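You operate a simulated robot arm through the tools that you are given. There is no shell and no other tool. Be economical: measure what you need, move in short steps, check, and stop when the job is done.

You run a simulated robot arm. Do the job below in one go: nothing can be reset, and whatever is moved stays where it is left.

Task
Dip the white paddle in the tank water and stand it back in its tube.
Fine: dip till the patch turns green; the tube stays where it stands; shut the water tank lid after. Where these are worked on the way, their far stop is far enough and under half their travel is too little: water tank lid.

The check looks at the end state, three seconds after you hand in, the way a careful person would. Anything else that was tipped, shoved, dropped, spilled or broken makes it a failure. Lids that push on must go on centred and level and be pressed home; caps that screw on are set level and turned clockwise until they are tight.

Robot
A 6-joint arm with a two-finger gripper, fixed in place. Base frame: the origin is at the foot of the arm, x ahead of it, y to its left, z up. Units: mm, degrees, N and s.
Its first joint turns from -166.0 to 166.0 degrees. Payload 3.43 kg.
The tool frame sits at the grasp point between the pads (the TCP): z along the fingers, y along the line on which they close. The tips reach 20 mm beyond it. The gripper opens to 190 mm. The gripper's body begins 248 mm behind the TCP.
Orientation is that of the tool frame in the base frame, as a unit quaternion [x, y, z, w]. With the fingers straight down and closing along the base's y, the tool's x points along the base's -x, its y along +y and its z along -z.

Tools
- The arm moves only by the tool arm_command. Its argument "increments" is a list of rows, each an object (a shift or turn left out is 0, a gripper value left out holds the last) with "linear": the shift along the tool's x, y, z in mm, a list of three; "dr": the turn, a rotation vector about the tool's x, y, z in degrees, a list of three; "fingers": the finger opening in mm, from 0 to 190. In form: [{"linear": [dx, dy, dz], "dr": [wx, wy, wz], "fingers": fingers}, ...]. A call has 1 to 8 rows; each row is the pose to reach, as a shift and turn from the pose commanded when the call began, along the tool's axes at that moment. Rows are played at 5 a second. More than 50 mm and 8.6 degrees between two rows, or a gripper value outside its range, and nothing of the call is played. A pose out of reach is approached as far as the arm can. The call stops where the force on the tool passes 90 N (or 10 N more than at its start, if that is more) or the arm is blocked; 0.2 s more then pass. Each finger travels about 153 mm/s and halts on what it meets, pressing with about 36 N; the grip force reading is that of the motor and also rises with nothing between the fingers. The clock runs only during rows and for 0.2 s after the last one: add rows that repeat a pose to give the fingers time. It gives the time, the measured TCP pose, the force on the tool (base axes), the opening and the grip force at its end, in the units of the frame above (readings bear some noise), with the torque about the TCP (base axes, N m) and any sound that the robot's microphone picked up.
- Cameras (640 x 400 px; columns grow to the right, rows downward): "scene" is fixed at [49.3, -651.1, 1640.5]; the picture's right is [0.25, -0.97, 0.00], its down [-0.85, -0.22, -0.48] and it looks along [0.47, 0.12, -0.88] (base axes); focal length 268 px, centre (320, 200). "wrist" rides on the gripper at [70, -8, -288] in the tool frame; the picture's right is [0.12, 0.99, 0.00], its down [-0.96, 0.12, -0.25] and it looks along [-0.25, 0.03, 0.97] (tool axes); focal length 261 px, centre (320, 200). There is no depth. A picture from a camera that has moved, and an enlarged one, comes with that camera's place and axes in the base frame and with its lens.
- snapshot(camera): a new picture of that camera. The clock stands still meanwhile.
- move_column(by): slides the trunk up (or, below 0, down) by that many mm; the arm rides with it, the base frame stays. It gives what a move gives, with no picture.
- inspect(camera, box): a new picture of the part [left, top, right, bottom] of that camera's present view, enlarged. The clock stands still meanwhile.
- finish_job(): hands the job in; it is judged then, once.

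Go step by step. Nothing tells you positions but the pictures and the camera data: compare them with the known pose of the tool, close in by small moves and look again before you grip or let go. The budget is 120 turns and 68 pictures, counting those below and the enlarged ones. Unless the task says otherwise, let go and move clear before handing in, and close with one line.

The tools are called after "Emit:" as name(argument=value, ...) on one line, values as JSON. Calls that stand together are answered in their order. arm_command: Moves the arm, as the interface text tells. Its arguments: {"type":"object","properties":{"increments":{"type":"array"}},"required":["increments"]} The other tools are called the same way: move_column (by) slides the trunk up or down; snapshot (camera) takes a picture; inspect (camera, box) takes an enlarged picture of a part of a camera's view; finish_job () hands the job in.

At the start:

```text
time_s: 0.0
ee_pos: [415.6, -532.0, 1290.8]
ee_rot: [0.0, 1.0, 0.0, 0.0]
force: [-0.2, -0.1, -0.1]
moment: [0.05, -0.01, -0.03]
grip_width: 190.2
gripper_force: 0.1
trunk travel left (down, up): [-275.0, 165.0]
```

scene: 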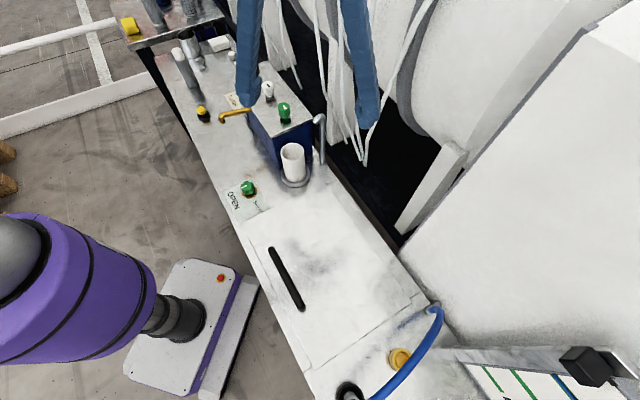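
wrist: 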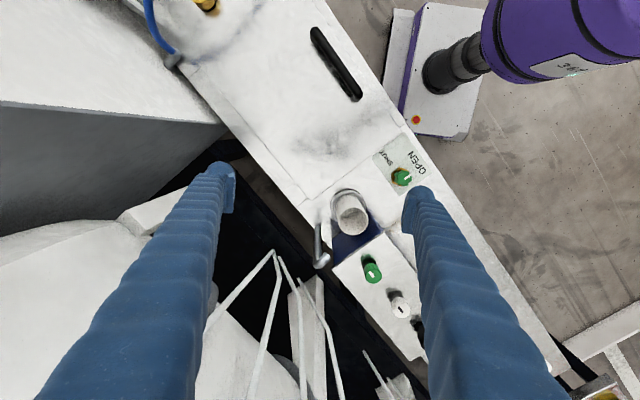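

I see a bench with a lid-like panel (black handle), a green knob with an OPEN/SHUT label, and a white tube. I'll enlarge the views to identify the tank, paddles and tubes.

Emit:
inspect(camera="scene", box=[160, 60, 360, 220])

Emit:
inspect(camera="scene", box=[220, 170, 480, 400])

Emit:
inspect(camera="scene", box=[100, 0, 260, 130])

Emit:
inspect(camera="wrist", box=[280, 120, 460, 380])

```text
2.50 times, centred on (260, 140) of scene
camera zoom: at [49.3, -651.1, 1640.5], right [0.25, -0.97, 0.0], down [-0.85, -0.22, -0.48], along [0.47, 0.12, -0.88], focal length 671 px, centre (470, 350)
```

zoom: 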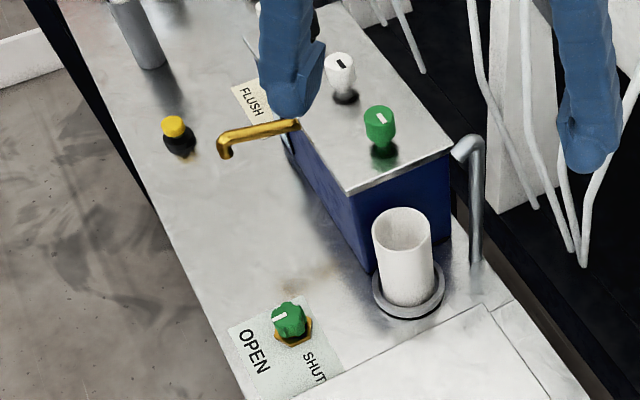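

```text
1.74 times, centred on (350, 285) of scene
camera zoom: at [49.3, -651.1, 1640.5], right [0.25, -0.97, 0.0], down [-0.85, -0.22, -0.48], along [0.47, 0.12, -0.88], focal length 467 px, centre (268, 52)
```

zoom: 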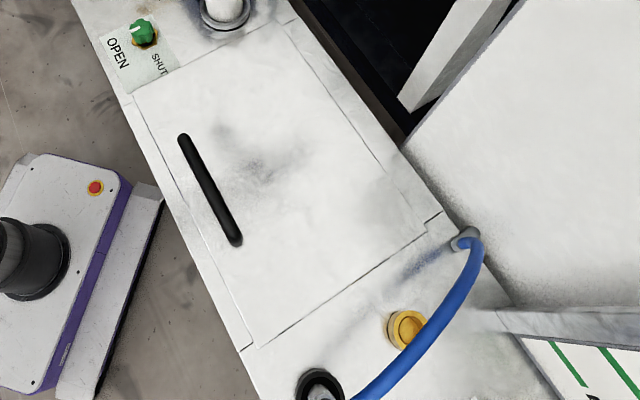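

```text
3.08 times, centred on (180, 65) of scene
camera zoom: at [49.3, -651.1, 1640.5], right [0.25, -0.97, 0.0], down [-0.85, -0.22, -0.48], along [0.47, 0.12, -0.88], focal length 826 px, centre (751, 615)
```

zoom: 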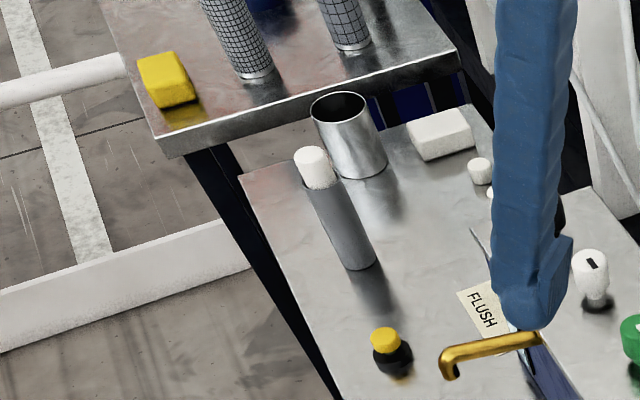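

```text
1.54 times, centred on (370, 250) of wrist
camera zoom: at [346.4, -541.0, 1577.6], right [-0.12, 0.99, 0.0], down [0.96, 0.12, 0.25], along [0.25, 0.03, -0.97], focal length 401 px, centre (243, 123)
```

zoom: 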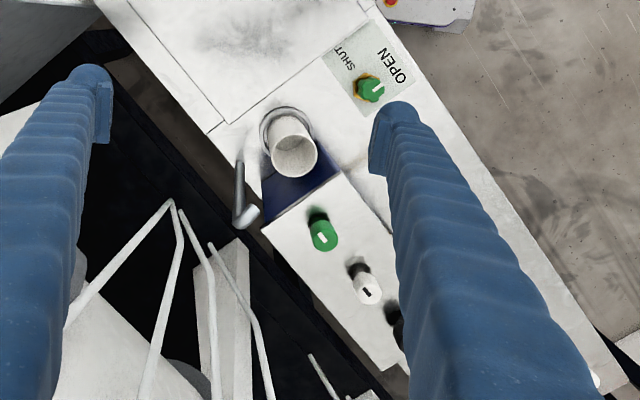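

I take the bench to be at about z≈870. The big lid's bar handle is centred near (190,-518), the OPEN/SHUT knob is near (434,-316), and the grey tube with the white paddle is near (865,115). I'll move over the handle, turn the fingers square to it, and look.

Emit:
arm_command(increments=[{"linear": [37.5, 2.3, 15], "dr": [0, 0, -7.5]}, {"linear": [75, 4.6, 30], "dr": [0, 0, -15]}, {"linear": [112.5, 7, 45], "dr": [0, 0, -22.5]}, {"linear": [150, 9.3, 60], "dr": [0, 0, -30]}, {"linear": [187.5, 11.6, 75], "dr": [0, 0, -37.5]}, {"linear": [225, 14, 90], "dr": [0, 0, -45]}, {"linear": [225, 14, 90], "dr": [0, 0, -45]}])

Emit:
snapshot(camera="wrist")

Emit:
snapshot(camera="scene")

```text
time_s: 1.6
ee_pos: [192.4, -518.7, 1200.0]
ee_rot: [-0.384, 0.923, 0.0, 0.0]
force: [0.1, 0.1, 0.2]
moment: [0.0, 0.02, 0.0]
grip_width: 189.6
gripper_force: 0.0
trunk travel left (down, up): [-275.0, 165.0]
```

```text
61 pictures are left
camera wrist: at [147.8, -574.2, 1488.8], right [-0.79, 0.62, 0.0], down [0.6, 0.76, 0.25], along [0.15, 0.2, -0.97], focal length 261 px, centre (320, 200)
```

wrist: 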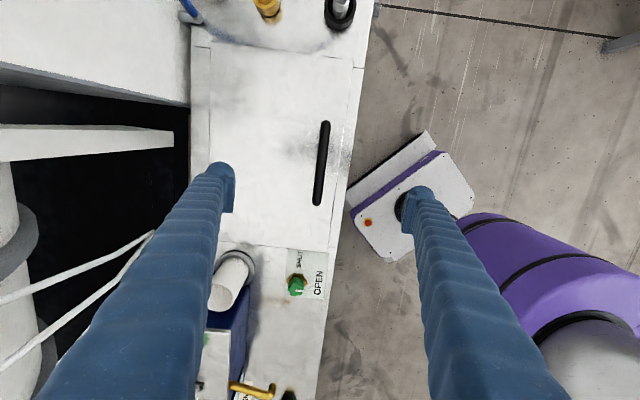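

```text
60 pictures are left
```

scene: 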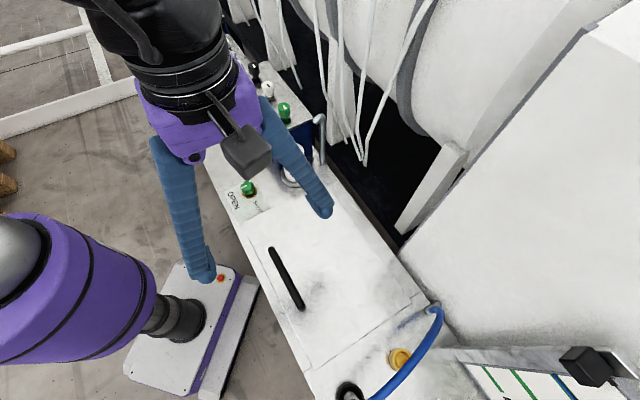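

The handle is confirmed at (188,-517), z≈888. I'll look closer at the lid edges and the knob.

Emit:
inspect(camera="wrist", box=[180, 0, 380, 130])

Emit:
inspect(camera="wrist", box=[210, 220, 350, 310])

Emit:
inspect(camera="scene", box=[250, 230, 330, 320])

```text
3.08 times, centred on (280, 65) of wrist
camera zoom: at [147.8, -574.2, 1488.8], right [-0.79, 0.62, 0.0], down [0.6, 0.76, 0.25], along [0.15, 0.2, -0.97], focal length 802 px, centre (443, 615)
```

zoom: 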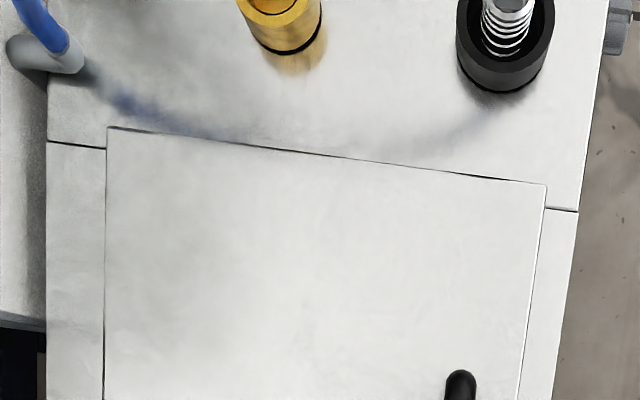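

```text
4.44 times, centred on (280, 265) of wrist
camera zoom: at [147.8, -574.2, 1488.8], right [-0.79, 0.62, 0.0], down [0.6, 0.76, 0.25], along [0.15, 0.2, -0.97], focal length 1158 px, centre (498, -89)
```

zoom: 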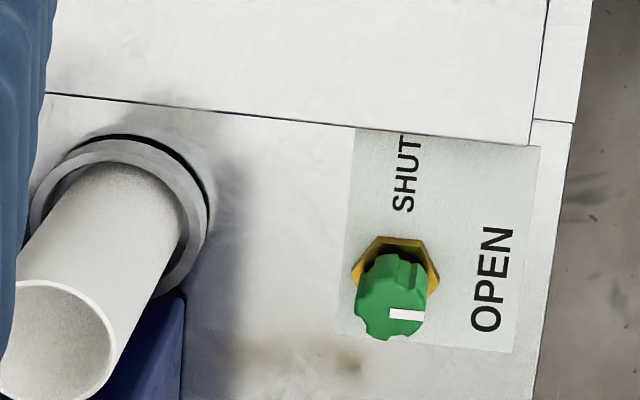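

```text
4.44 times, centred on (290, 275) of scene
camera zoom: at [49.3, -651.1, 1640.5], right [0.25, -0.97, 0.0], down [-0.85, -0.22, -0.48], along [0.47, 0.12, -0.88], focal length 1192 px, centre (453, -133)
```

zoom: 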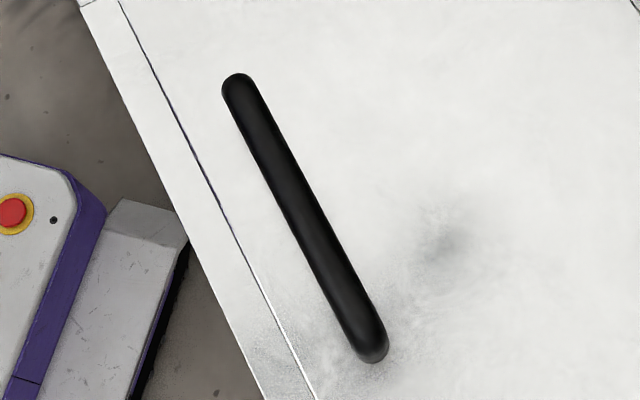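

The knob already points to OPEN. I'll come down over the handle with the fingers partly open and check.

Emit:
arm_command(increments=[{"linear": [1, 4, 45], "fingers": 110}, {"linear": [1, 4, 90], "fingers": 110}, {"linear": [1, 4, 135], "fingers": 110}, {"linear": [1, 4, 180], "fingers": 100}, {"linear": [1, 4, 225], "fingers": 90}, {"linear": [1, 4, 260], "fingers": 90}, {"linear": [1, 4, 260], "fingers": 90}])

Emit:
snapshot(camera="wrist")

Emit:
snapshot(camera="scene")

```text
time_s: 3.2
ee_pos: [188.4, -517.3, 941.2]
ee_rot: [-0.383, 0.924, 0.001, 0.0]
force: [-0.1, -0.7, -0.2]
moment: [0.03, 0.02, 0.01]
grip_width: 90.3
gripper_force: 0.1
trunk travel left (down, up): [-275.0, 165.0]
```

```text
56 pictures are left
camera wrist: at [144.2, -573.1, 1228.4], right [-0.79, 0.62, 0.0], down [0.6, 0.76, 0.25], along [0.15, 0.19, -0.97], focal length 261 px, centre (320, 200)
```

wrist: 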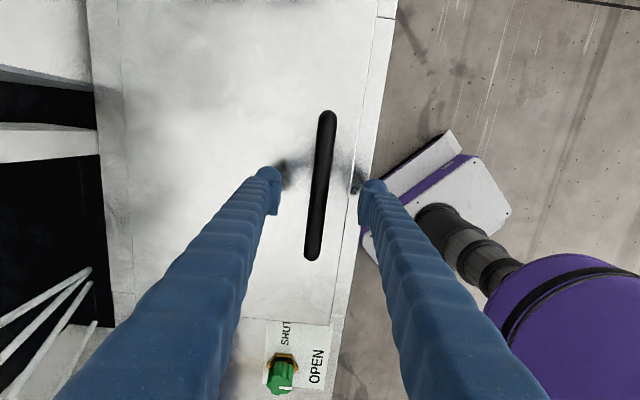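

```text
55 pictures are left
```

scene: 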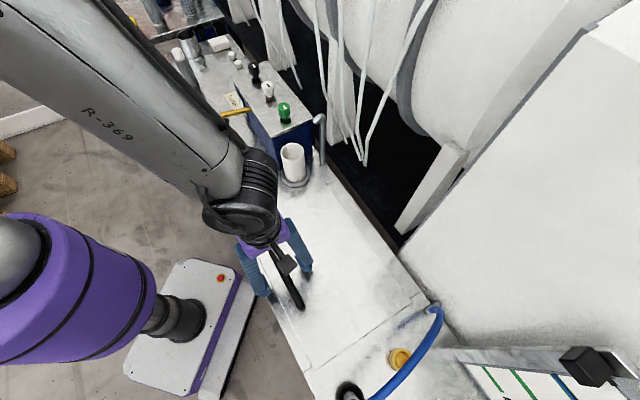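

The fingers straddle the handle. I'll lower in small steps and feel for the lid.

Emit:
arm_command(increments=[{"linear": [3, -1, 20]}, {"linear": [3, -1, 36]}, {"linear": [3, -1, 39]}, {"linear": [3, -1, 42]}, {"linear": [3, -1, 45]}, {"linear": [3, -1, 45]}])

Emit:
inspect(camera="wrist", box=[240, 80, 400, 280])

Emit:
inspect(camera="scene", box=[220, 210, 340, 320])

```text
time_s: 4.6
ee_pos: [186.8, -519.7, 895.2]
ee_rot: [-0.382, 0.924, 0.0, 0.0]
force: [0.0, -0.8, 0.2]
moment: [0.01, 0.01, -0.02]
grip_width: 90.0
gripper_force: 0.1
trunk travel left (down, up): [-275.0, 165.0]
```

```text
2.00 times, centred on (320, 180) of wrist
camera zoom: at [142.9, -575.2, 1183.5], right [-0.79, 0.62, 0.0], down [0.6, 0.76, 0.25], along [0.15, 0.19, -0.97], focal length 521 px, centre (320, 240)
```

zoom: 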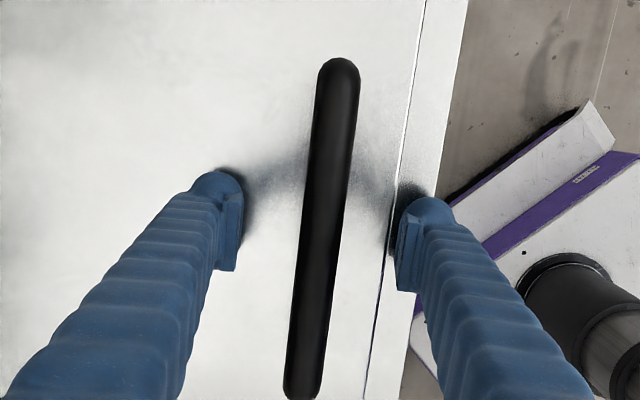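

```text
3.64 times, centred on (280, 265) of scene
camera zoom: at [49.3, -651.1, 1640.5], right [0.25, -0.97, 0.0], down [-0.85, -0.22, -0.48], along [0.47, 0.12, -0.88], focal length 976 px, centre (466, -36)
```

zoom: 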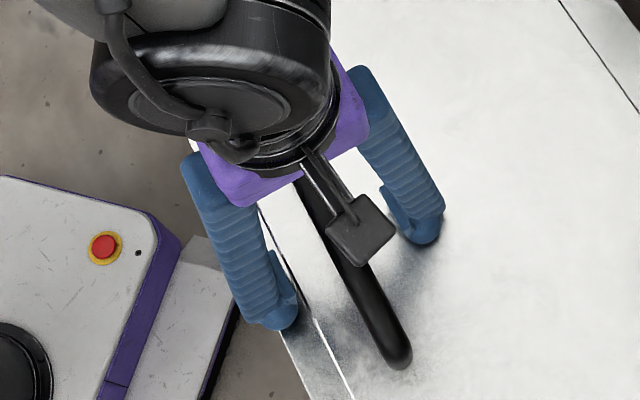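

Shadows show the tips near the surface. I'll lower a bit more to contact.

Emit:
arm_command(increments=[{"linear": [0, 0, 3]}, {"linear": [0, 0, 6]}, {"linear": [0, 0, 8]}, {"linear": [0, 0, 10]}, {"linear": [0, 0, 10]}])

```text
time_s: 5.5
ee_pos: [186.8, -520.6, 893.3]
ee_rot: [-0.384, 0.923, -0.005, -0.002]
force: [-0.5, 13.8, 48.9]
moment: [-1.61, -2.04, 0.84]
grip_width: 87.0
gripper_force: 0.1
trunk travel left (down, up): [-275.0, 165.0]
stopped in row 4: the force on the tool passed its limit at 97 N (the readings are from after the stop); the commanded pose is now the measured one
```

Contact: the lid surface is at about z=873. I'll back up 5 mm and close on the handle.

Emit:
arm_command(increments=[{"linear": [0, 0, -5], "dr": [0, 0, 0]}, {"linear": [0, 0, -5], "fingers": 60}, {"linear": [0, 0, -5], "fingers": 30}, {"linear": [0, 0, -5], "fingers": 5}, {"linear": [0, 0, -5], "fingers": 5}, {"linear": [0, 0, -5], "fingers": 5}])

```text
time_s: 6.9
ee_pos: [186.3, -520.6, 895.4]
ee_rot: [-0.383, 0.924, -0.002, 0.0]
force: [-14.3, 7.9, 21.5]
moment: [-0.16, -0.03, -0.13]
grip_width: 16.2
gripper_force: 45.5
trunk travel left (down, up): [-275.0, 165.0]
```

I have it gripped at 16 mm. I'll test-lift it on a hinge arc (far edge as axis, R≈287) by a few degrees.

Emit:
arm_command(increments=[{"linear": [0, 0, -5], "dr": [-1, 0, 0]}, {"linear": [0, -0.2, -10], "dr": [-2, 0, 0]}, {"linear": [0, -0.7, -20], "dr": [-4, 0, 0]}, {"linear": [0, -0.7, -20], "dr": [-4, 0, 0]}])

Emit:
snapshot(camera="scene")

```text
time_s: 7.9
ee_pos: [188.6, -523.8, 915.4]
ee_rot: [-0.384, 0.923, 0.03, -0.014]
force: [-2.6, 5.1, -9.5]
moment: [0.45, -0.39, -0.18]
grip_width: 16.5
gripper_force: 45.2
trunk travel left (down, up): [-275.0, 165.0]
```

```text
52 pictures are left
```

scene: 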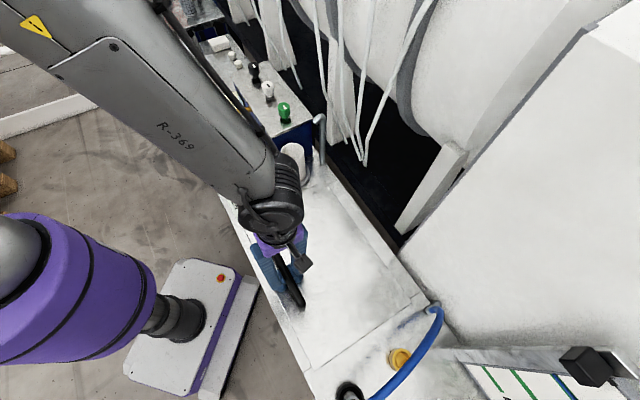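

It lifts lightly at about 10 N. I'll continue the arc.

Emit:
arm_command(increments=[{"linear": [0, -0.7, -20], "dr": [-4, 0, 0]}, {"linear": [0, -2.8, -40], "dr": [-8, 0, 0]}, {"linear": [0, -6.3, -59.7], "dr": [-12, 0, 0]}, {"linear": [0, -11, -79], "dr": [-16, 0, 0]}, {"linear": [0, -11, -79], "dr": [-16, 0, 0]}])

Emit:
snapshot(camera="scene")

Emit:
snapshot(camera="wrist")

```text
time_s: 9.1
ee_pos: [204.8, -538.8, 990.1]
ee_rot: [-0.377, 0.91, 0.156, -0.067]
force: [32.6, -26.6, -36.5]
moment: [1.07, 0.88, -0.07]
grip_width: 16.6
gripper_force: 46.0
trunk travel left (down, up): [-275.0, 165.0]
```

```text
51 pictures are left
```

scene: 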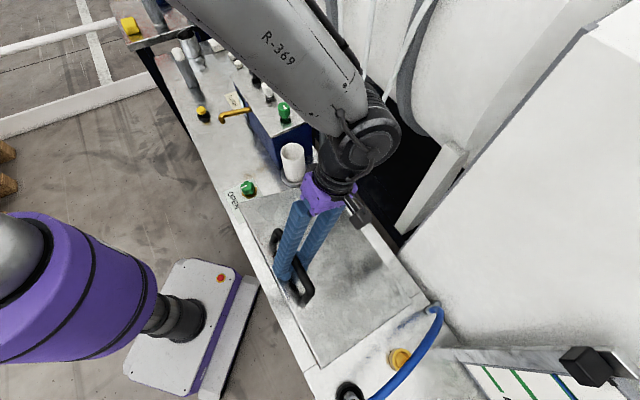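

```text
50 pictures are left
camera wrist: at [229.4, -662.3, 1259.1], right [-0.75, 0.58, 0.33], down [0.66, 0.7, 0.27], along [-0.08, 0.42, -0.9], focal length 261 px, centre (320, 200)
```

wrist: 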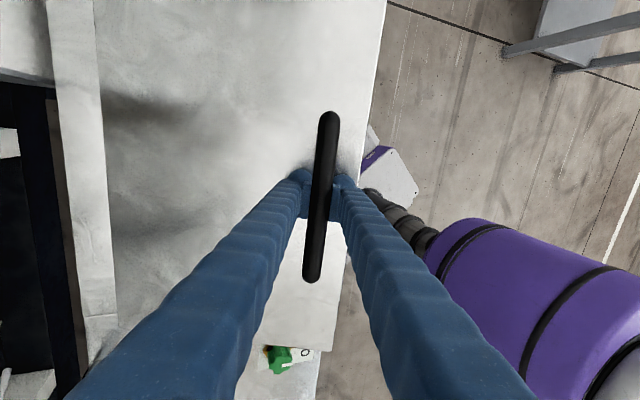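

The lid is hinged at the far edge, with R≈287 and the axis about 27 mm below the grip point. I'm correcting the arc and continuing.

Emit:
arm_command(increments=[{"linear": [0, -7, 0], "dr": [0, 0, 0]}, {"linear": [0, -13.6, -39.7], "dr": [-8, 0, 0]}, {"linear": [0, -25.5, -78.1], "dr": [-16, 0, 0]}, {"linear": [0, -42.8, -114.4], "dr": [-24, 0, 0]}, {"linear": [0, -42.8, -114.4], "dr": [-24, 0, 0]}, {"linear": [0, -42.8, -114.4], "dr": [-24, 0, 0]}])

Emit:
snapshot(camera="scene")

```text
time_s: 10.5
ee_pos: [258.2, -593.1, 1082.4]
ee_rot: [-0.355, 0.857, 0.344, -0.144]
force: [3.6, -12.6, -32.4]
moment: [0.66, 0.41, -0.04]
grip_width: 16.5
gripper_force: 44.7
trunk travel left (down, up): [-275.0, 165.0]
```

```text
49 pictures are left
```

scene: 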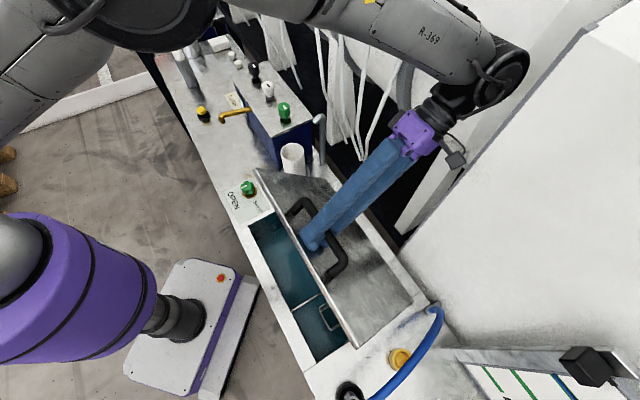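

The lid is at 44°, showing teal water and an inner fitting. I'll back off 1° to see whether the hinge holds by friction or the lid is just heavy.

Emit:
arm_command(increments=[{"linear": [0, 0.5, 5], "dr": [1, 0, 0]}, {"linear": [0, 0.5, 5], "dr": [1, 0, 0]}, {"linear": [0, 0.5, 5], "dr": [1, 0, 0]}])

Emit:
inspect(camera="scene", box=[230, 160, 430, 370])

```text
time_s: 11.3
ee_pos: [254.2, -590.6, 1079.7]
ee_rot: [-0.357, 0.86, 0.335, -0.141]
force: [9.2, -22.7, -29.1]
moment: [0.43, 0.5, 0.19]
grip_width: 16.8
gripper_force: 44.9
trunk travel left (down, up): [-275.0, 165.0]
```

```text
1.90 times, centred on (330, 265) of scene
camera zoom: at [49.3, -651.1, 1640.5], right [0.25, -0.97, 0.0], down [-0.85, -0.22, -0.48], along [0.47, 0.12, -0.88], focal length 511 px, centre (301, 76)
```

zoom: 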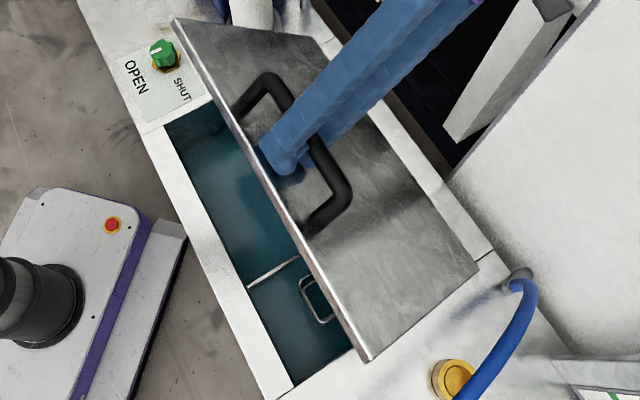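

The holding force dropped from about 15 N to 6 N after 1°. I'll back off another degree to see if it reverses.

Emit:
arm_command(increments=[{"linear": [0, 0.5, 5], "dr": [1, 0, 0]}, {"linear": [0, 0.5, 5], "dr": [1, 0, 0]}, {"linear": [0, 0.5, 5], "dr": [1, 0, 0]}])

```text
time_s: 12.1
ee_pos: [251.4, -587.4, 1077.5]
ee_rot: [-0.358, 0.863, 0.329, -0.137]
force: [9.3, -19.5, -32.5]
moment: [0.54, 0.59, 0.09]
grip_width: 16.6
gripper_force: 45.0
trunk travel left (down, up): [-275.0, 165.0]
```

The lid is gravity-loaded, so it must pass vertical. The bar stands well off the lid (centre z≈911), so I can grip it at the fingertips and keep the tool vertical while the bar turns in the grip. I'll lower the lid back first and regrip higher.

Emit:
arm_command(increments=[{"linear": [0, -2, 40.2], "dr": [8, 0, 0]}, {"linear": [0, -6.7, 80.2], "dr": [16, 0, 0]}, {"linear": [0, -16.8, 119], "dr": [24, 0, 0]}, {"linear": [0, -32.3, 156.3], "dr": [32, 0, 0]}, {"linear": [0, -44, 176], "dr": [36, 0, 0]}, {"linear": [0, -52.8, 190.8], "dr": [40, 0, 0]}, {"linear": [0, -52.8, 190.8], "dr": [40, 0, 0]}])

```text
time_s: 13.7
ee_pos: [186.0, -521.5, 902.4]
ee_rot: [-0.382, 0.924, 0.014, -0.007]
force: [-10.9, 10.3, -2.7]
moment: [-0.33, -0.28, -0.11]
grip_width: 16.6
gripper_force: 44.8
trunk travel left (down, up): [-275.0, 165.0]
```

Almost shut. I'll lower the last bit, release, rise 16 mm, and regrip the bar near the tips.

Emit:
arm_command(increments=[{"linear": [0, 0, 4], "dr": [0.8, 0, 0]}, {"linear": [0, 0, 7], "dr": [1.7, 0, 0]}, {"linear": [0, 0, 7], "dr": [1.7, 0, 0]}, {"linear": [0, 0, 7], "dr": [1.7, 0, 0], "fingers": 40}, {"linear": [0, 0, 7], "dr": [1.7, 0, 0], "fingers": 50}])

Emit:
inspect(camera="wrist", box=[240, 80, 400, 280])

```text
time_s: 14.9
ee_pos: [187.7, -522.7, 895.3]
ee_rot: [-0.384, 0.923, -0.001, -0.002]
force: [0.8, -1.8, 6.3]
moment: [0.07, -0.1, 0.1]
grip_width: 49.9
gripper_force: 0.1
trunk travel left (down, up): [-275.0, 165.0]
```

```text
2.00 times, centred on (320, 180) of wrist
camera zoom: at [144.7, -578.2, 1183.7], right [-0.79, 0.62, 0.0], down [0.6, 0.76, 0.24], along [0.15, 0.19, -0.97], focal length 521 px, centre (320, 240)
```

zoom: 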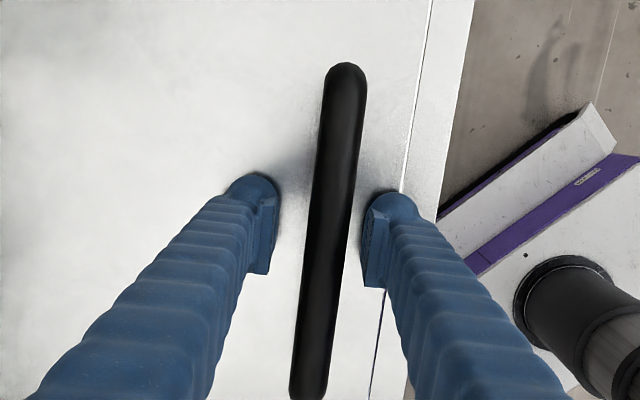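

The bar centre triangulates to z≈920. I'll rise to 917, regrip, and start lifting straight on the arc with the tool vertical.

Emit:
arm_command(increments=[{"linear": [0, 0, -12]}, {"linear": [0, 0, -22]}, {"linear": [0, 0, -22], "fingers": 25}, {"linear": [0, 0, -22], "fingers": 5}, {"linear": [0, 0, -22], "fingers": 5}, {"linear": [0, 0, -22], "fingers": 5}])

```text
time_s: 16.3
ee_pos: [186.5, -519.6, 917.8]
ee_rot: [-0.383, 0.924, 0.001, -0.001]
force: [-11.9, 15.1, -5.5]
moment: [0.18, -0.13, -0.13]
grip_width: 17.6
gripper_force: 44.7
trunk travel left (down, up): [-275.0, 165.0]
```

Gripped. I'll lift along the arc with the tool held vertical, to 24° first.

Emit:
arm_command(increments=[{"linear": [0, -4.5, -20]}, {"linear": [0, -9.8, -39.4]}, {"linear": [0, -16.8, -58.6]}, {"linear": [0, -24.9, -77.2]}, {"linear": [0, -34.4, -95.2]}, {"linear": [0, -45.1, -112.4]}, {"linear": [0, -45.1, -112.4]}])

Emit:
inspect(camera="scene", box=[230, 160, 430, 370])

```text
time_s: 17.9
ee_pos: [220.2, -555.1, 1031.4]
ee_rot: [-0.384, 0.924, -0.002, -0.002]
force: [-12.3, 12.6, 5.2]
moment: [-0.13, 0.14, -0.52]
grip_width: 18.0
gripper_force: 44.7
trunk travel left (down, up): [-275.0, 165.0]
```

```text
1.90 times, centred on (330, 265) of scene
camera zoom: at [49.3, -651.1, 1640.5], right [0.25, -0.97, 0.0], down [-0.85, -0.22, -0.48], along [0.47, 0.12, -0.88], focal length 511 px, centre (301, 76)
```

zoom: 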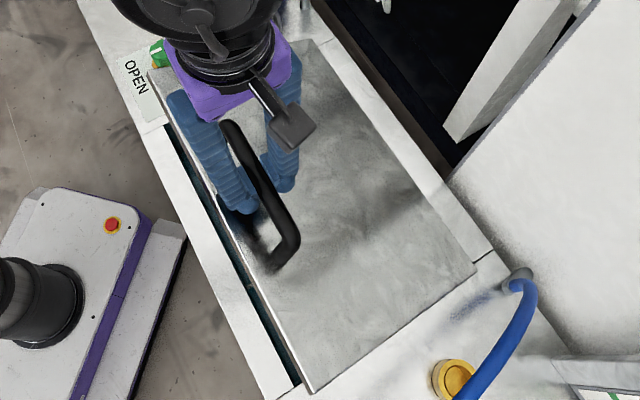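

The bar turns in the grip as planned. Continuing to 56°.

Emit:
arm_command(increments=[{"linear": [0, -10, -16.5]}, {"linear": [0, -23, -32.1]}, {"linear": [0, -37, -46.5]}, {"linear": [0, -51.5, -60.4]}, {"linear": [0, -67.5, -73]}, {"linear": [0, -84, -84.4]}, {"linear": [0, -120, -103.5]}, {"linear": [0, -120, -103.5]}])

Emit:
snapshot(camera="scene")

```text
time_s: 19.7
ee_pos: [307.0, -640.0, 1131.1]
ee_rot: [-0.382, 0.924, 0.002, -0.001]
force: [7.3, -9.6, -48.7]
moment: [0.19, -0.08, -1.14]
grip_width: 19.9
gripper_force: 45.0
trunk travel left (down, up): [-275.0, 165.0]
```

```text
45 pictures are left
```

scene: 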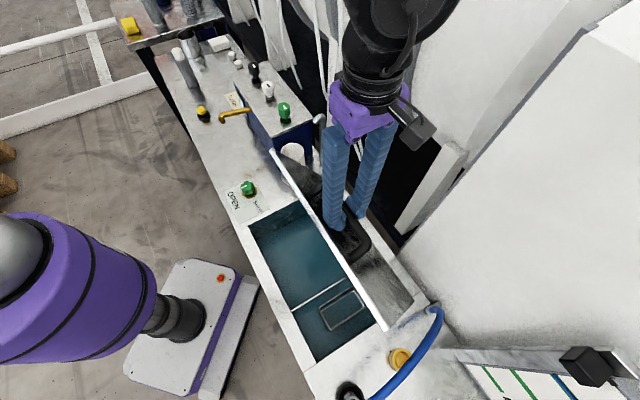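

Continuing up to about 80°.

Emit:
arm_command(increments=[{"linear": [0, -19, -5]}, {"linear": [0, -38, -11]}, {"linear": [0, -58, -15.5]}, {"linear": [0, -78, -19.5]}, {"linear": [0, -98, -21.5]}, {"linear": [0, -118, -22.4]}, {"linear": [0, -118, -22.4]}])

Emit:
snapshot(camera="scene")

Emit:
snapshot(camera="wrist")

```text
time_s: 21.3
ee_pos: [389.5, -722.2, 1153.2]
ee_rot: [-0.383, 0.924, 0.001, -0.002]
force: [-2.8, 1.2, -27.5]
moment: [0.16, -0.06, -1.06]
grip_width: 20.9
gripper_force: 45.0
trunk travel left (down, up): [-275.0, 165.0]
```

```text
44 pictures are left
```

scene: 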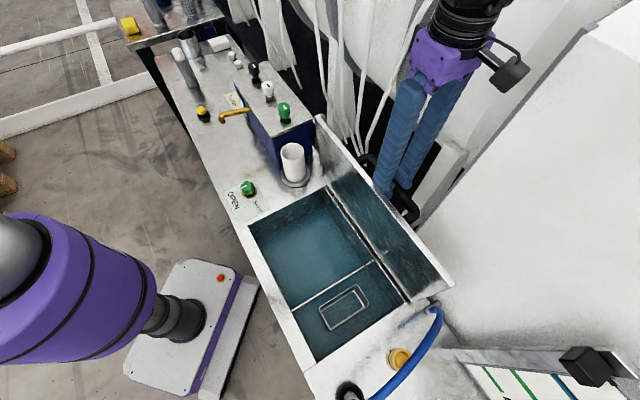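

```text
43 pictures are left
camera wrist: at [346.5, -779.2, 1441.9], right [-0.79, 0.62, 0.0], down [0.6, 0.76, 0.25], along [0.15, 0.2, -0.97], focal length 261 px, centre (320, 200)
```

wrist: 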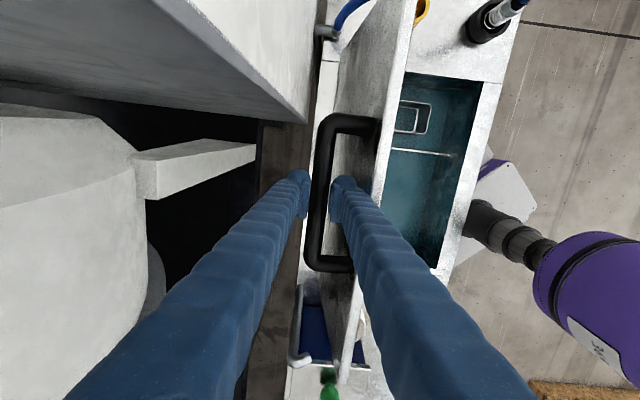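

The lid is at about 80°. The tall white box beside it has a side plane close to my camera, so I'll loosen slightly (the bar stays captured), slide 40 mm along the bar away from the box, and regrip.

Emit:
arm_command(increments=[{"linear": [0, 0, 0], "fingers": 30}, {"linear": [0, 0, 0], "fingers": 30}, {"linear": [-20, 0, 0], "fingers": 30}, {"linear": [-40, 0, 0], "fingers": 30}, {"linear": [-40, 0, 0], "fingers": 5}, {"linear": [-40, 0, 0], "fingers": 5}])

Emit:
snapshot(camera="wrist")

```text
time_s: 22.7
ee_pos: [416.7, -694.8, 1153.9]
ee_rot: [-0.383, 0.924, 0.0, -0.001]
force: [-7.2, -7.4, -1.5]
moment: [-0.28, 0.35, -1.14]
grip_width: 21.2
gripper_force: 45.2
trunk travel left (down, up): [-275.0, 165.0]
```

```text
42 pictures are left
camera wrist: at [373.2, -750.2, 1442.9], right [-0.79, 0.62, 0.0], down [0.6, 0.76, 0.25], along [0.15, 0.19, -0.97], focal length 261 px, centre (320, 200)
```

wrist: 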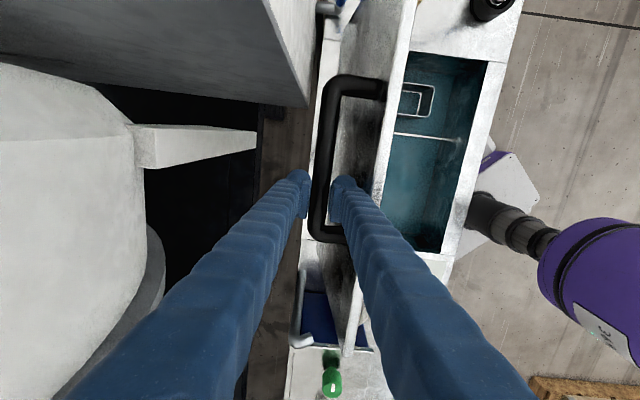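

Clear now. Continuing past vertical in small steps until the lid meets its stop.

Emit:
arm_command(increments=[{"linear": [0, -20, -1]}, {"linear": [0, -40.6, 2.8]}, {"linear": [0, -50.6, 4.5], "dr": [-2, 0, 0]}, {"linear": [0, -60.6, 6.4], "dr": [-4, 0, 0]}, {"linear": [0, -70.3, 8.6], "dr": [-6, 0, 0]}, {"linear": [0, -80, 11], "dr": [-8, 0, 0]}, {"linear": [0, -80, 11], "dr": [-8, 0, 0]}])

Emit:
snapshot(camera="scene")

```text
time_s: 24.3
ee_pos: [462.7, -742.8, 1147.5]
ee_rot: [-0.382, 0.921, 0.071, -0.029]
force: [-60.2, 53.7, 9.2]
moment: [0.27, 0.84, -0.73]
grip_width: 51.2
gripper_force: 40.9
trunk travel left (down, up): [-275.0, 165.0]
```

```text
41 pictures are left
```

scene: 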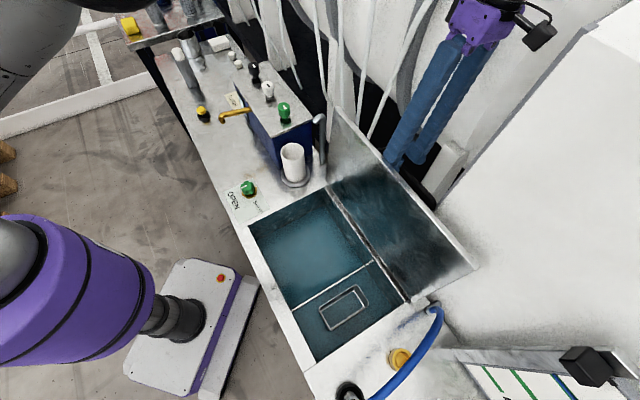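

The lid seems to be against its stop: 80 N, and the fingers are being pried open. I'll ease back with the fingers loose and check whether the lid stays put.

Emit:
arm_command(increments=[{"linear": [0, 8, 0], "fingers": 50}, {"linear": [0, 16, 0], "fingers": 60}, {"linear": [0, 16, 0], "fingers": 70}, {"linear": [0, 16, 0], "fingers": 70}, {"linear": [0, 16, 0], "fingers": 70}])

Emit:
snapshot(camera="wrist")

Emit:
inspect(camera="scene", box=[300, 80, 500, 320])

```text
time_s: 25.5
ee_pos: [464.4, -739.1, 1146.7]
ee_rot: [-0.383, 0.921, 0.065, -0.029]
force: [7.2, -1.8, -0.8]
moment: [-0.03, -0.01, -0.29]
grip_width: 66.0
gripper_force: 0.0
trunk travel left (down, up): [-275.0, 165.0]
```

```text
40 pictures are left
camera wrist: at [449.9, -822.9, 1430.2], right [-0.78, 0.61, 0.14], down [0.62, 0.74, 0.26], along [0.05, 0.29, -0.96], focal length 261 px, centre (320, 200)
```

wrist: 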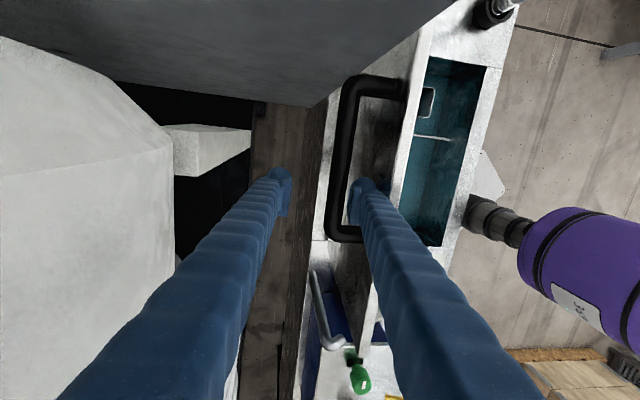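

```text
1.67 times, centred on (400, 200) of scene
camera zoom: at [49.3, -651.1, 1640.5], right [0.25, -0.97, 0.0], down [-0.85, -0.22, -0.48], along [0.47, 0.12, -0.88], focal length 447 px, centre (187, 200)
```

zoom: 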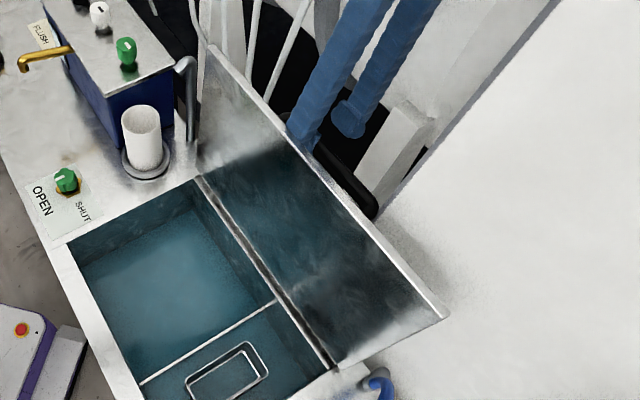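

The lid seems to stand by itself. I'll move the near finger away and compare to see if the lid creeps.

Emit:
arm_command(increments=[{"linear": [0, 0, 0], "fingers": 80}, {"linear": [0, 7, 0], "fingers": 80}, {"linear": [0, 14, 0], "fingers": 80}, {"linear": [0, 14, 0], "fingers": 80}, {"linear": [0, 14, 0], "fingers": 80}, {"linear": [0, 14, 0], "fingers": 80}])

Emit:
inspect(camera="wrist", box=[220, 50, 500, 280])

```text
time_s: 26.9
ee_pos: [453.8, -729.1, 1147.8]
ee_rot: [-0.382, 0.921, 0.064, -0.029]
force: [2.9, -2.1, -1.1]
moment: [-0.08, -0.05, -0.08]
grip_width: 77.8
gripper_force: 0.1
trunk travel left (down, up): [-275.0, 165.0]
```

```text
1.74 times, centred on (360, 165) of wrist
camera zoom: at [438.5, -813.3, 1431.8], right [-0.78, 0.61, 0.14], down [0.62, 0.74, 0.26], along [0.05, 0.29, -0.96], focal length 453 px, centre (250, 261)
```

zoom: 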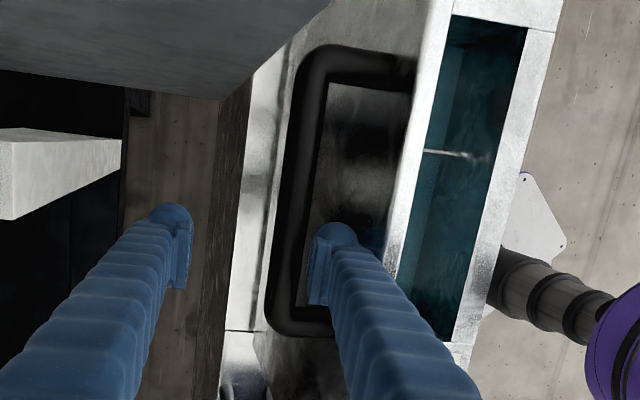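

The lid stands on its own, with the near finger free between bar and lid. I'll withdraw straight back along the tool axis.

Emit:
arm_command(increments=[{"linear": [0, -2, -10]}, {"linear": [0, -2, -25]}, {"linear": [0, -2, -45]}, {"linear": [0, -2, -70]}, {"linear": [0, -2, -100]}, {"linear": [0, -2, -100]}])

Emit:
snapshot(camera="wrist")

Emit:
snapshot(camera="scene")

```text
time_s: 28.3
ee_pos: [465.2, -739.8, 1246.5]
ee_rot: [-0.382, 0.922, 0.065, -0.029]
force: [-0.1, -0.1, 0.1]
moment: [-0.03, -0.01, 0.01]
grip_width: 80.2
gripper_force: 0.0
trunk travel left (down, up): [-275.0, 165.0]
```

```text
37 pictures are left
camera wrist: at [449.3, -823.5, 1530.6], right [-0.78, 0.61, 0.14], down [0.62, 0.74, 0.26], along [0.05, 0.29, -0.96], focal length 261 px, centre (320, 200)
```

wrist: 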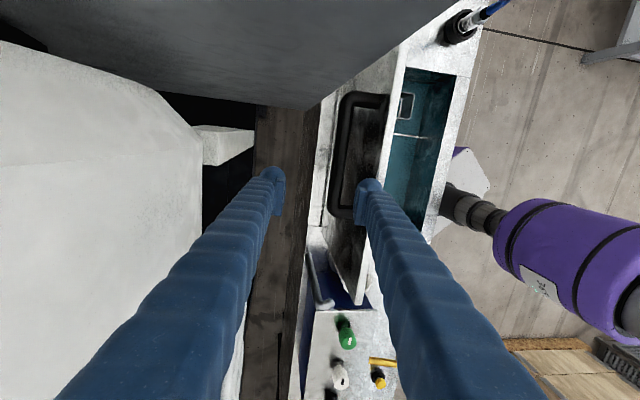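

```text
36 pictures are left
```

scene: 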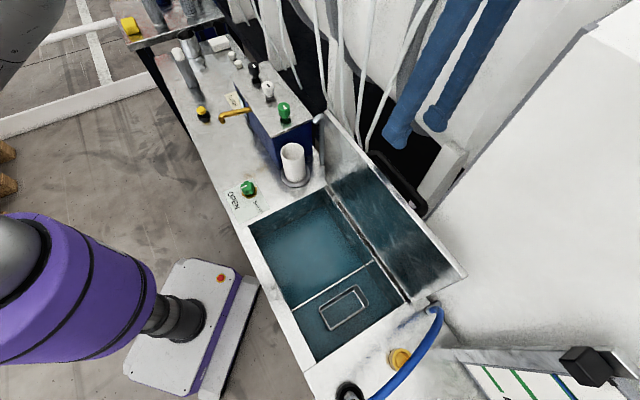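

The lid stands open by itself. Now I'll straighten the tool, rise and move clear toward the paddle's grey tube.

Emit:
arm_command(increments=[{"linear": [0, 5, -40], "dr": [4, 0, 0]}, {"linear": [0, 10, -70], "dr": [8.2, 0, 0]}, {"linear": [0, 55, -80], "dr": [8.2, 0, 0]}, {"linear": [0, 100, -74], "dr": [8.2, 0, 0]}, {"linear": [0, 145, -67], "dr": [8.2, 0, 0]}, {"linear": [0, 190, -61], "dr": [8.2, 0, 0]}, {"linear": [0, 190, -61], "dr": [8.2, 0, 0]}])

Emit:
inspect(camera="scene", box=[110, 0, 250, 130])

```text
time_s: 29.9
ee_pos: [335.9, -612.2, 1333.7]
ee_rot: [-0.384, 0.923, -0.001, -0.001]
force: [0.4, -0.5, -0.2]
moment: [-0.03, 0.05, 0.04]
grip_width: 80.1
gripper_force: 0.1
trunk travel left (down, up): [-275.0, 165.0]
```

```text
3.08 times, centred on (180, 65) of scene
camera zoom: at [49.3, -651.1, 1640.5], right [0.25, -0.97, 0.0], down [-0.85, -0.22, -0.48], along [0.47, 0.12, -0.88], focal length 826 px, centre (751, 615)
```

zoom: 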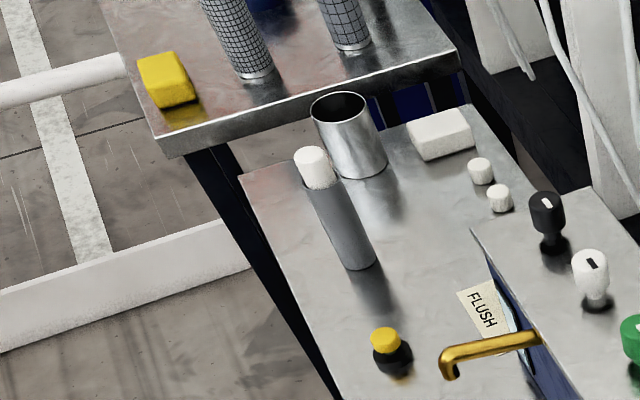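

The paddle's white head stands at about (863,110), with the tube rim at z≈1005 and the top at ≈1035. I'll travel there at height.

Emit:
arm_command(increments=[{"linear": [-48, 7.5, 0]}, {"linear": [-96, 15, 0]}, {"linear": [-144, 22.5, 0]}, {"linear": [-192, 30, 0]}, {"linear": [-240, 37.5, 0]}, {"linear": [-288, 45, 0]}, {"linear": [-336, 52.5, 0]}, {"linear": [-384, 60, 0]}])

Emit:
arm_command(increments=[{"linear": [-48, 8, 10]}, {"linear": [-96, 16, 20]}, {"linear": [-144, 24, 30]}, {"linear": [-192, 32, 40]}, {"linear": [-240, 40, 50]}, {"linear": [-288, 48, 60]}, {"linear": [-336, 56, 70]}, {"linear": [-384, 64, 80]}])

Emit:
snapshot(camera="wrist")

Emit:
snapshot(camera="scene")

```text
time_s: 31.7
ee_pos: [567.1, -297.0, 1330.6]
ee_rot: [-0.383, 0.924, -0.001, -0.001]
force: [-0.4, 0.7, -1.2]
moment: [-0.02, 0.05, 0.03]
grip_width: 80.0
gripper_force: 0.1
trunk travel left (down, up): [-275.0, 165.0]
```

```text
time_s: 33.5
ee_pos: [791.6, 18.5, 1250.3]
ee_rot: [-0.383, 0.924, -0.002, -0.001]
force: [0.6, 0.9, 0.0]
moment: [-0.05, 0.08, 0.02]
grip_width: 80.0
gripper_force: 0.0
trunk travel left (down, up): [-275.0, 165.0]
```

```text
34 pictures are left
camera wrist: at [748.8, -36.3, 1538.9], right [-0.79, 0.62, 0.0], down [0.6, 0.76, 0.24], along [0.15, 0.19, -0.97], focal length 261 px, centre (320, 200)
```

wrist: 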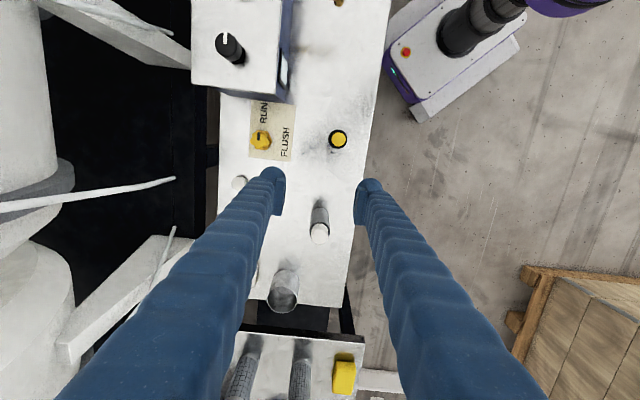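

```text
33 pictures are left
```

scene: 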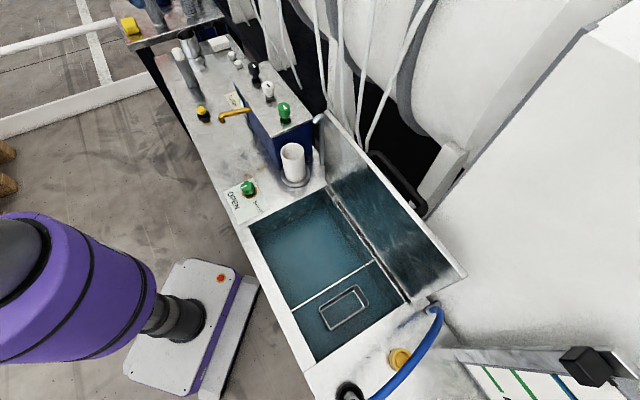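

The white head top triangulates to (877,122,1018). I'll take a closer look before gripping.

Emit:
inspect(camera="wrist", box=[280, 180, 360, 260])

```text
5.00 times, centred on (320, 220) of wrist
camera zoom: at [748.8, -36.3, 1538.9], right [-0.79, 0.62, 0.0], down [0.6, 0.76, 0.24], along [0.15, 0.19, -0.97], focal length 1303 px, centre (320, 100)
```

zoom: 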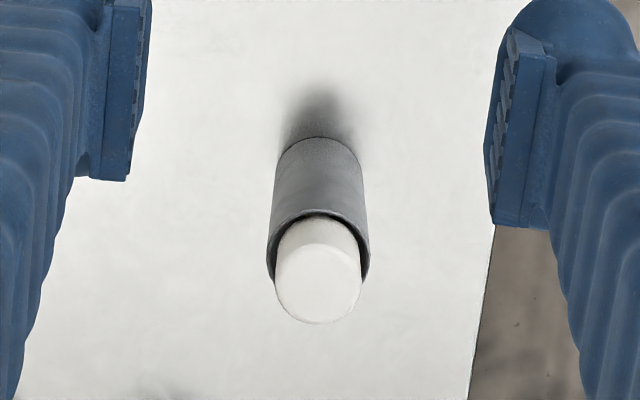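

I'll move above the head and stop at z=1075 to refine.

Emit:
arm_command(increments=[{"linear": [-45, 4, 20]}, {"linear": [-90, 8, 50]}, {"linear": [-133, 12, 80]}, {"linear": [-133, 12, 125]}, {"linear": [-133, 12, 170]}, {"linear": [-133, 12, 170]}])

Emit:
snapshot(camera="wrist")

Emit:
inspect(camera="scene", box=[140, 0, 240, 100])

```text
refused: row 2 steps farther than a row can; nothing moved
```

```text
31 pictures are left
camera wrist: at [748.8, -36.3, 1538.9], right [-0.79, 0.62, 0.0], down [0.6, 0.76, 0.24], along [0.15, 0.19, -0.97], focal length 261 px, centre (320, 200)
```

wrist: 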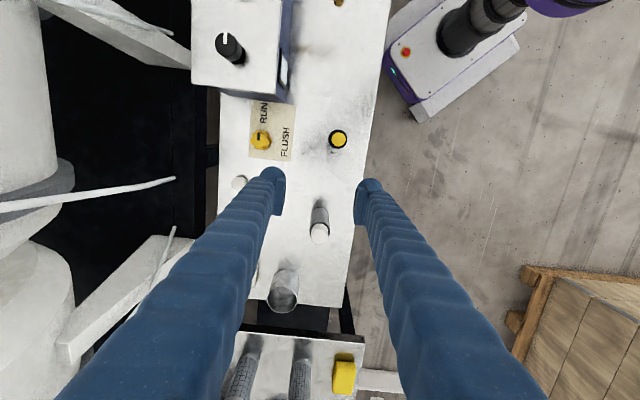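

```text
4.00 times, centred on (190, 50) of scene
camera zoom: at [49.3, -651.1, 1640.5], right [0.25, -0.97, 0.0], down [-0.85, -0.22, -0.48], along [0.47, 0.12, -0.88], focal length 1073 px, centre (840, 800)
```

zoom: 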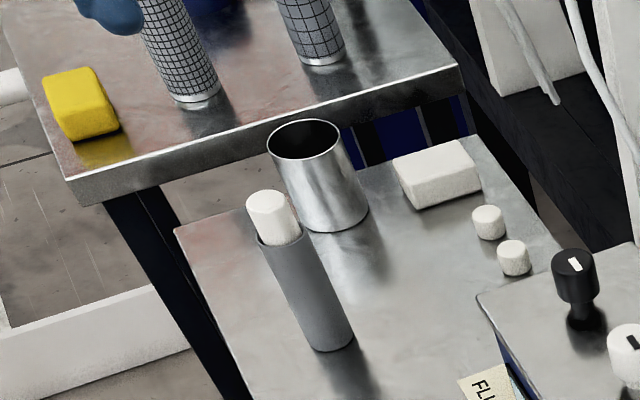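

I'll repeat with smaller steps.

Emit:
arm_command(increments=[{"linear": [-40, 4, 10]}, {"linear": [-80, 8, 30]}, {"linear": [-120, 12, 50]}, {"linear": [-133, 12, 90]}, {"linear": [-133, 12, 130]}, {"linear": [-133, 12, 170]}, {"linear": [-133, 12, 170]}])

Emit:
inspect(camera="wrist", box=[240, 100, 400, 260])

Emit:
inspect(camera="scene", box=[140, 0, 240, 100])

```text
time_s: 35.1
ee_pos: [876.6, 121.2, 1080.9]
ee_rot: [-0.383, 0.924, -0.002, -0.001]
force: [0.6, 0.5, 0.1]
moment: [-0.01, 0.0, 0.0]
grip_width: 79.8
gripper_force: 0.0
trunk travel left (down, up): [-275.0, 165.0]
```

```text
2.50 times, centred on (320, 180) of wrist
camera zoom: at [834.4, 66.2, 1369.1], right [-0.79, 0.62, 0.0], down [0.6, 0.76, 0.24], along [0.15, 0.19, -0.97], focal length 652 px, centre (320, 250)
```

zoom: 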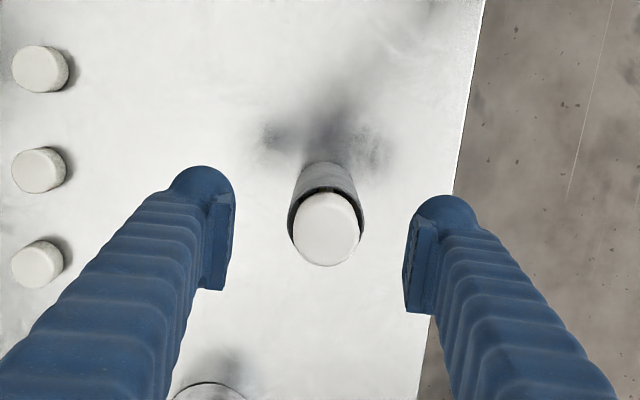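

```text
4.00 times, centred on (190, 50) of scene
camera zoom: at [49.3, -651.1, 1640.5], right [0.25, -0.97, 0.0], down [-0.85, -0.22, -0.48], along [0.47, 0.12, -0.88], focal length 1073 px, centre (840, 800)
```

zoom: 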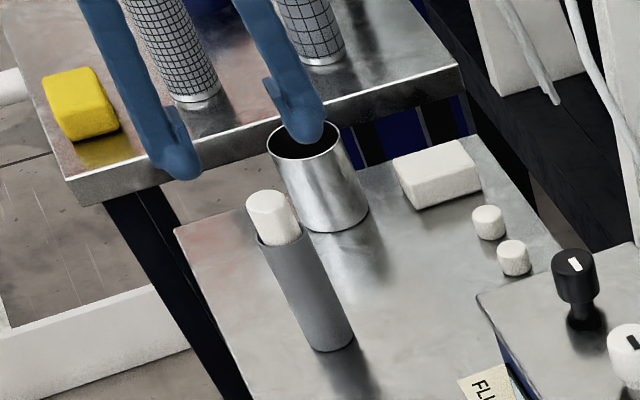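

I'll correct by about 9 mm along and 5 mm across, then descend so the tips stay above the tube rim, and close. A width near 36 means the paddle; near 44 would mean the tube.

Emit:
arm_command(increments=[{"linear": [-8, 5, 0], "fingers": 80}, {"linear": [-8, 5, 30], "fingers": 70}, {"linear": [-8, 5, 50], "fingers": 60}, {"linear": [-8, 5, 62], "fingers": 56}, {"linear": [-8, 5, 62], "fingers": 56}])

Emit:
inspect(camera="scene", box=[140, 0, 240, 100])

Emit:
inspect(camera="wrist", box=[260, 120, 380, 240])

```text
time_s: 36.3
ee_pos: [880.1, 129.0, 1019.1]
ee_rot: [-0.383, 0.924, -0.002, 0.0]
force: [-0.6, -0.6, 0.5]
moment: [-0.01, 0.03, 0.01]
grip_width: 56.2
gripper_force: 0.0
trunk travel left (down, up): [-275.0, 165.0]
```

```text
4.00 times, centred on (190, 50) of scene
camera zoom: at [49.3, -651.1, 1640.5], right [0.25, -0.97, 0.0], down [-0.85, -0.22, -0.48], along [0.47, 0.12, -0.88], focal length 1073 px, centre (840, 800)
```

zoom: 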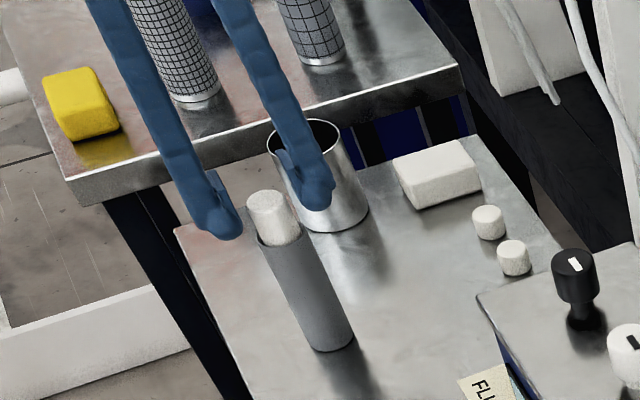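

```text
3.33 times, centred on (320, 180) of wrist
camera zoom: at [836.4, 74.2, 1307.1], right [-0.79, 0.62, 0.0], down [0.6, 0.76, 0.24], along [0.15, 0.19, -0.97], focal length 869 px, centre (320, 267)
```

zoom: 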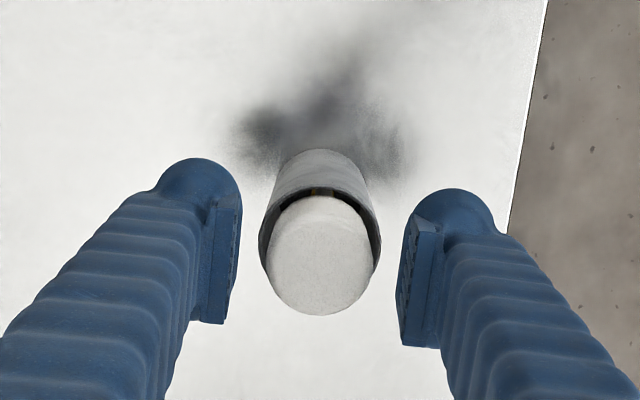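

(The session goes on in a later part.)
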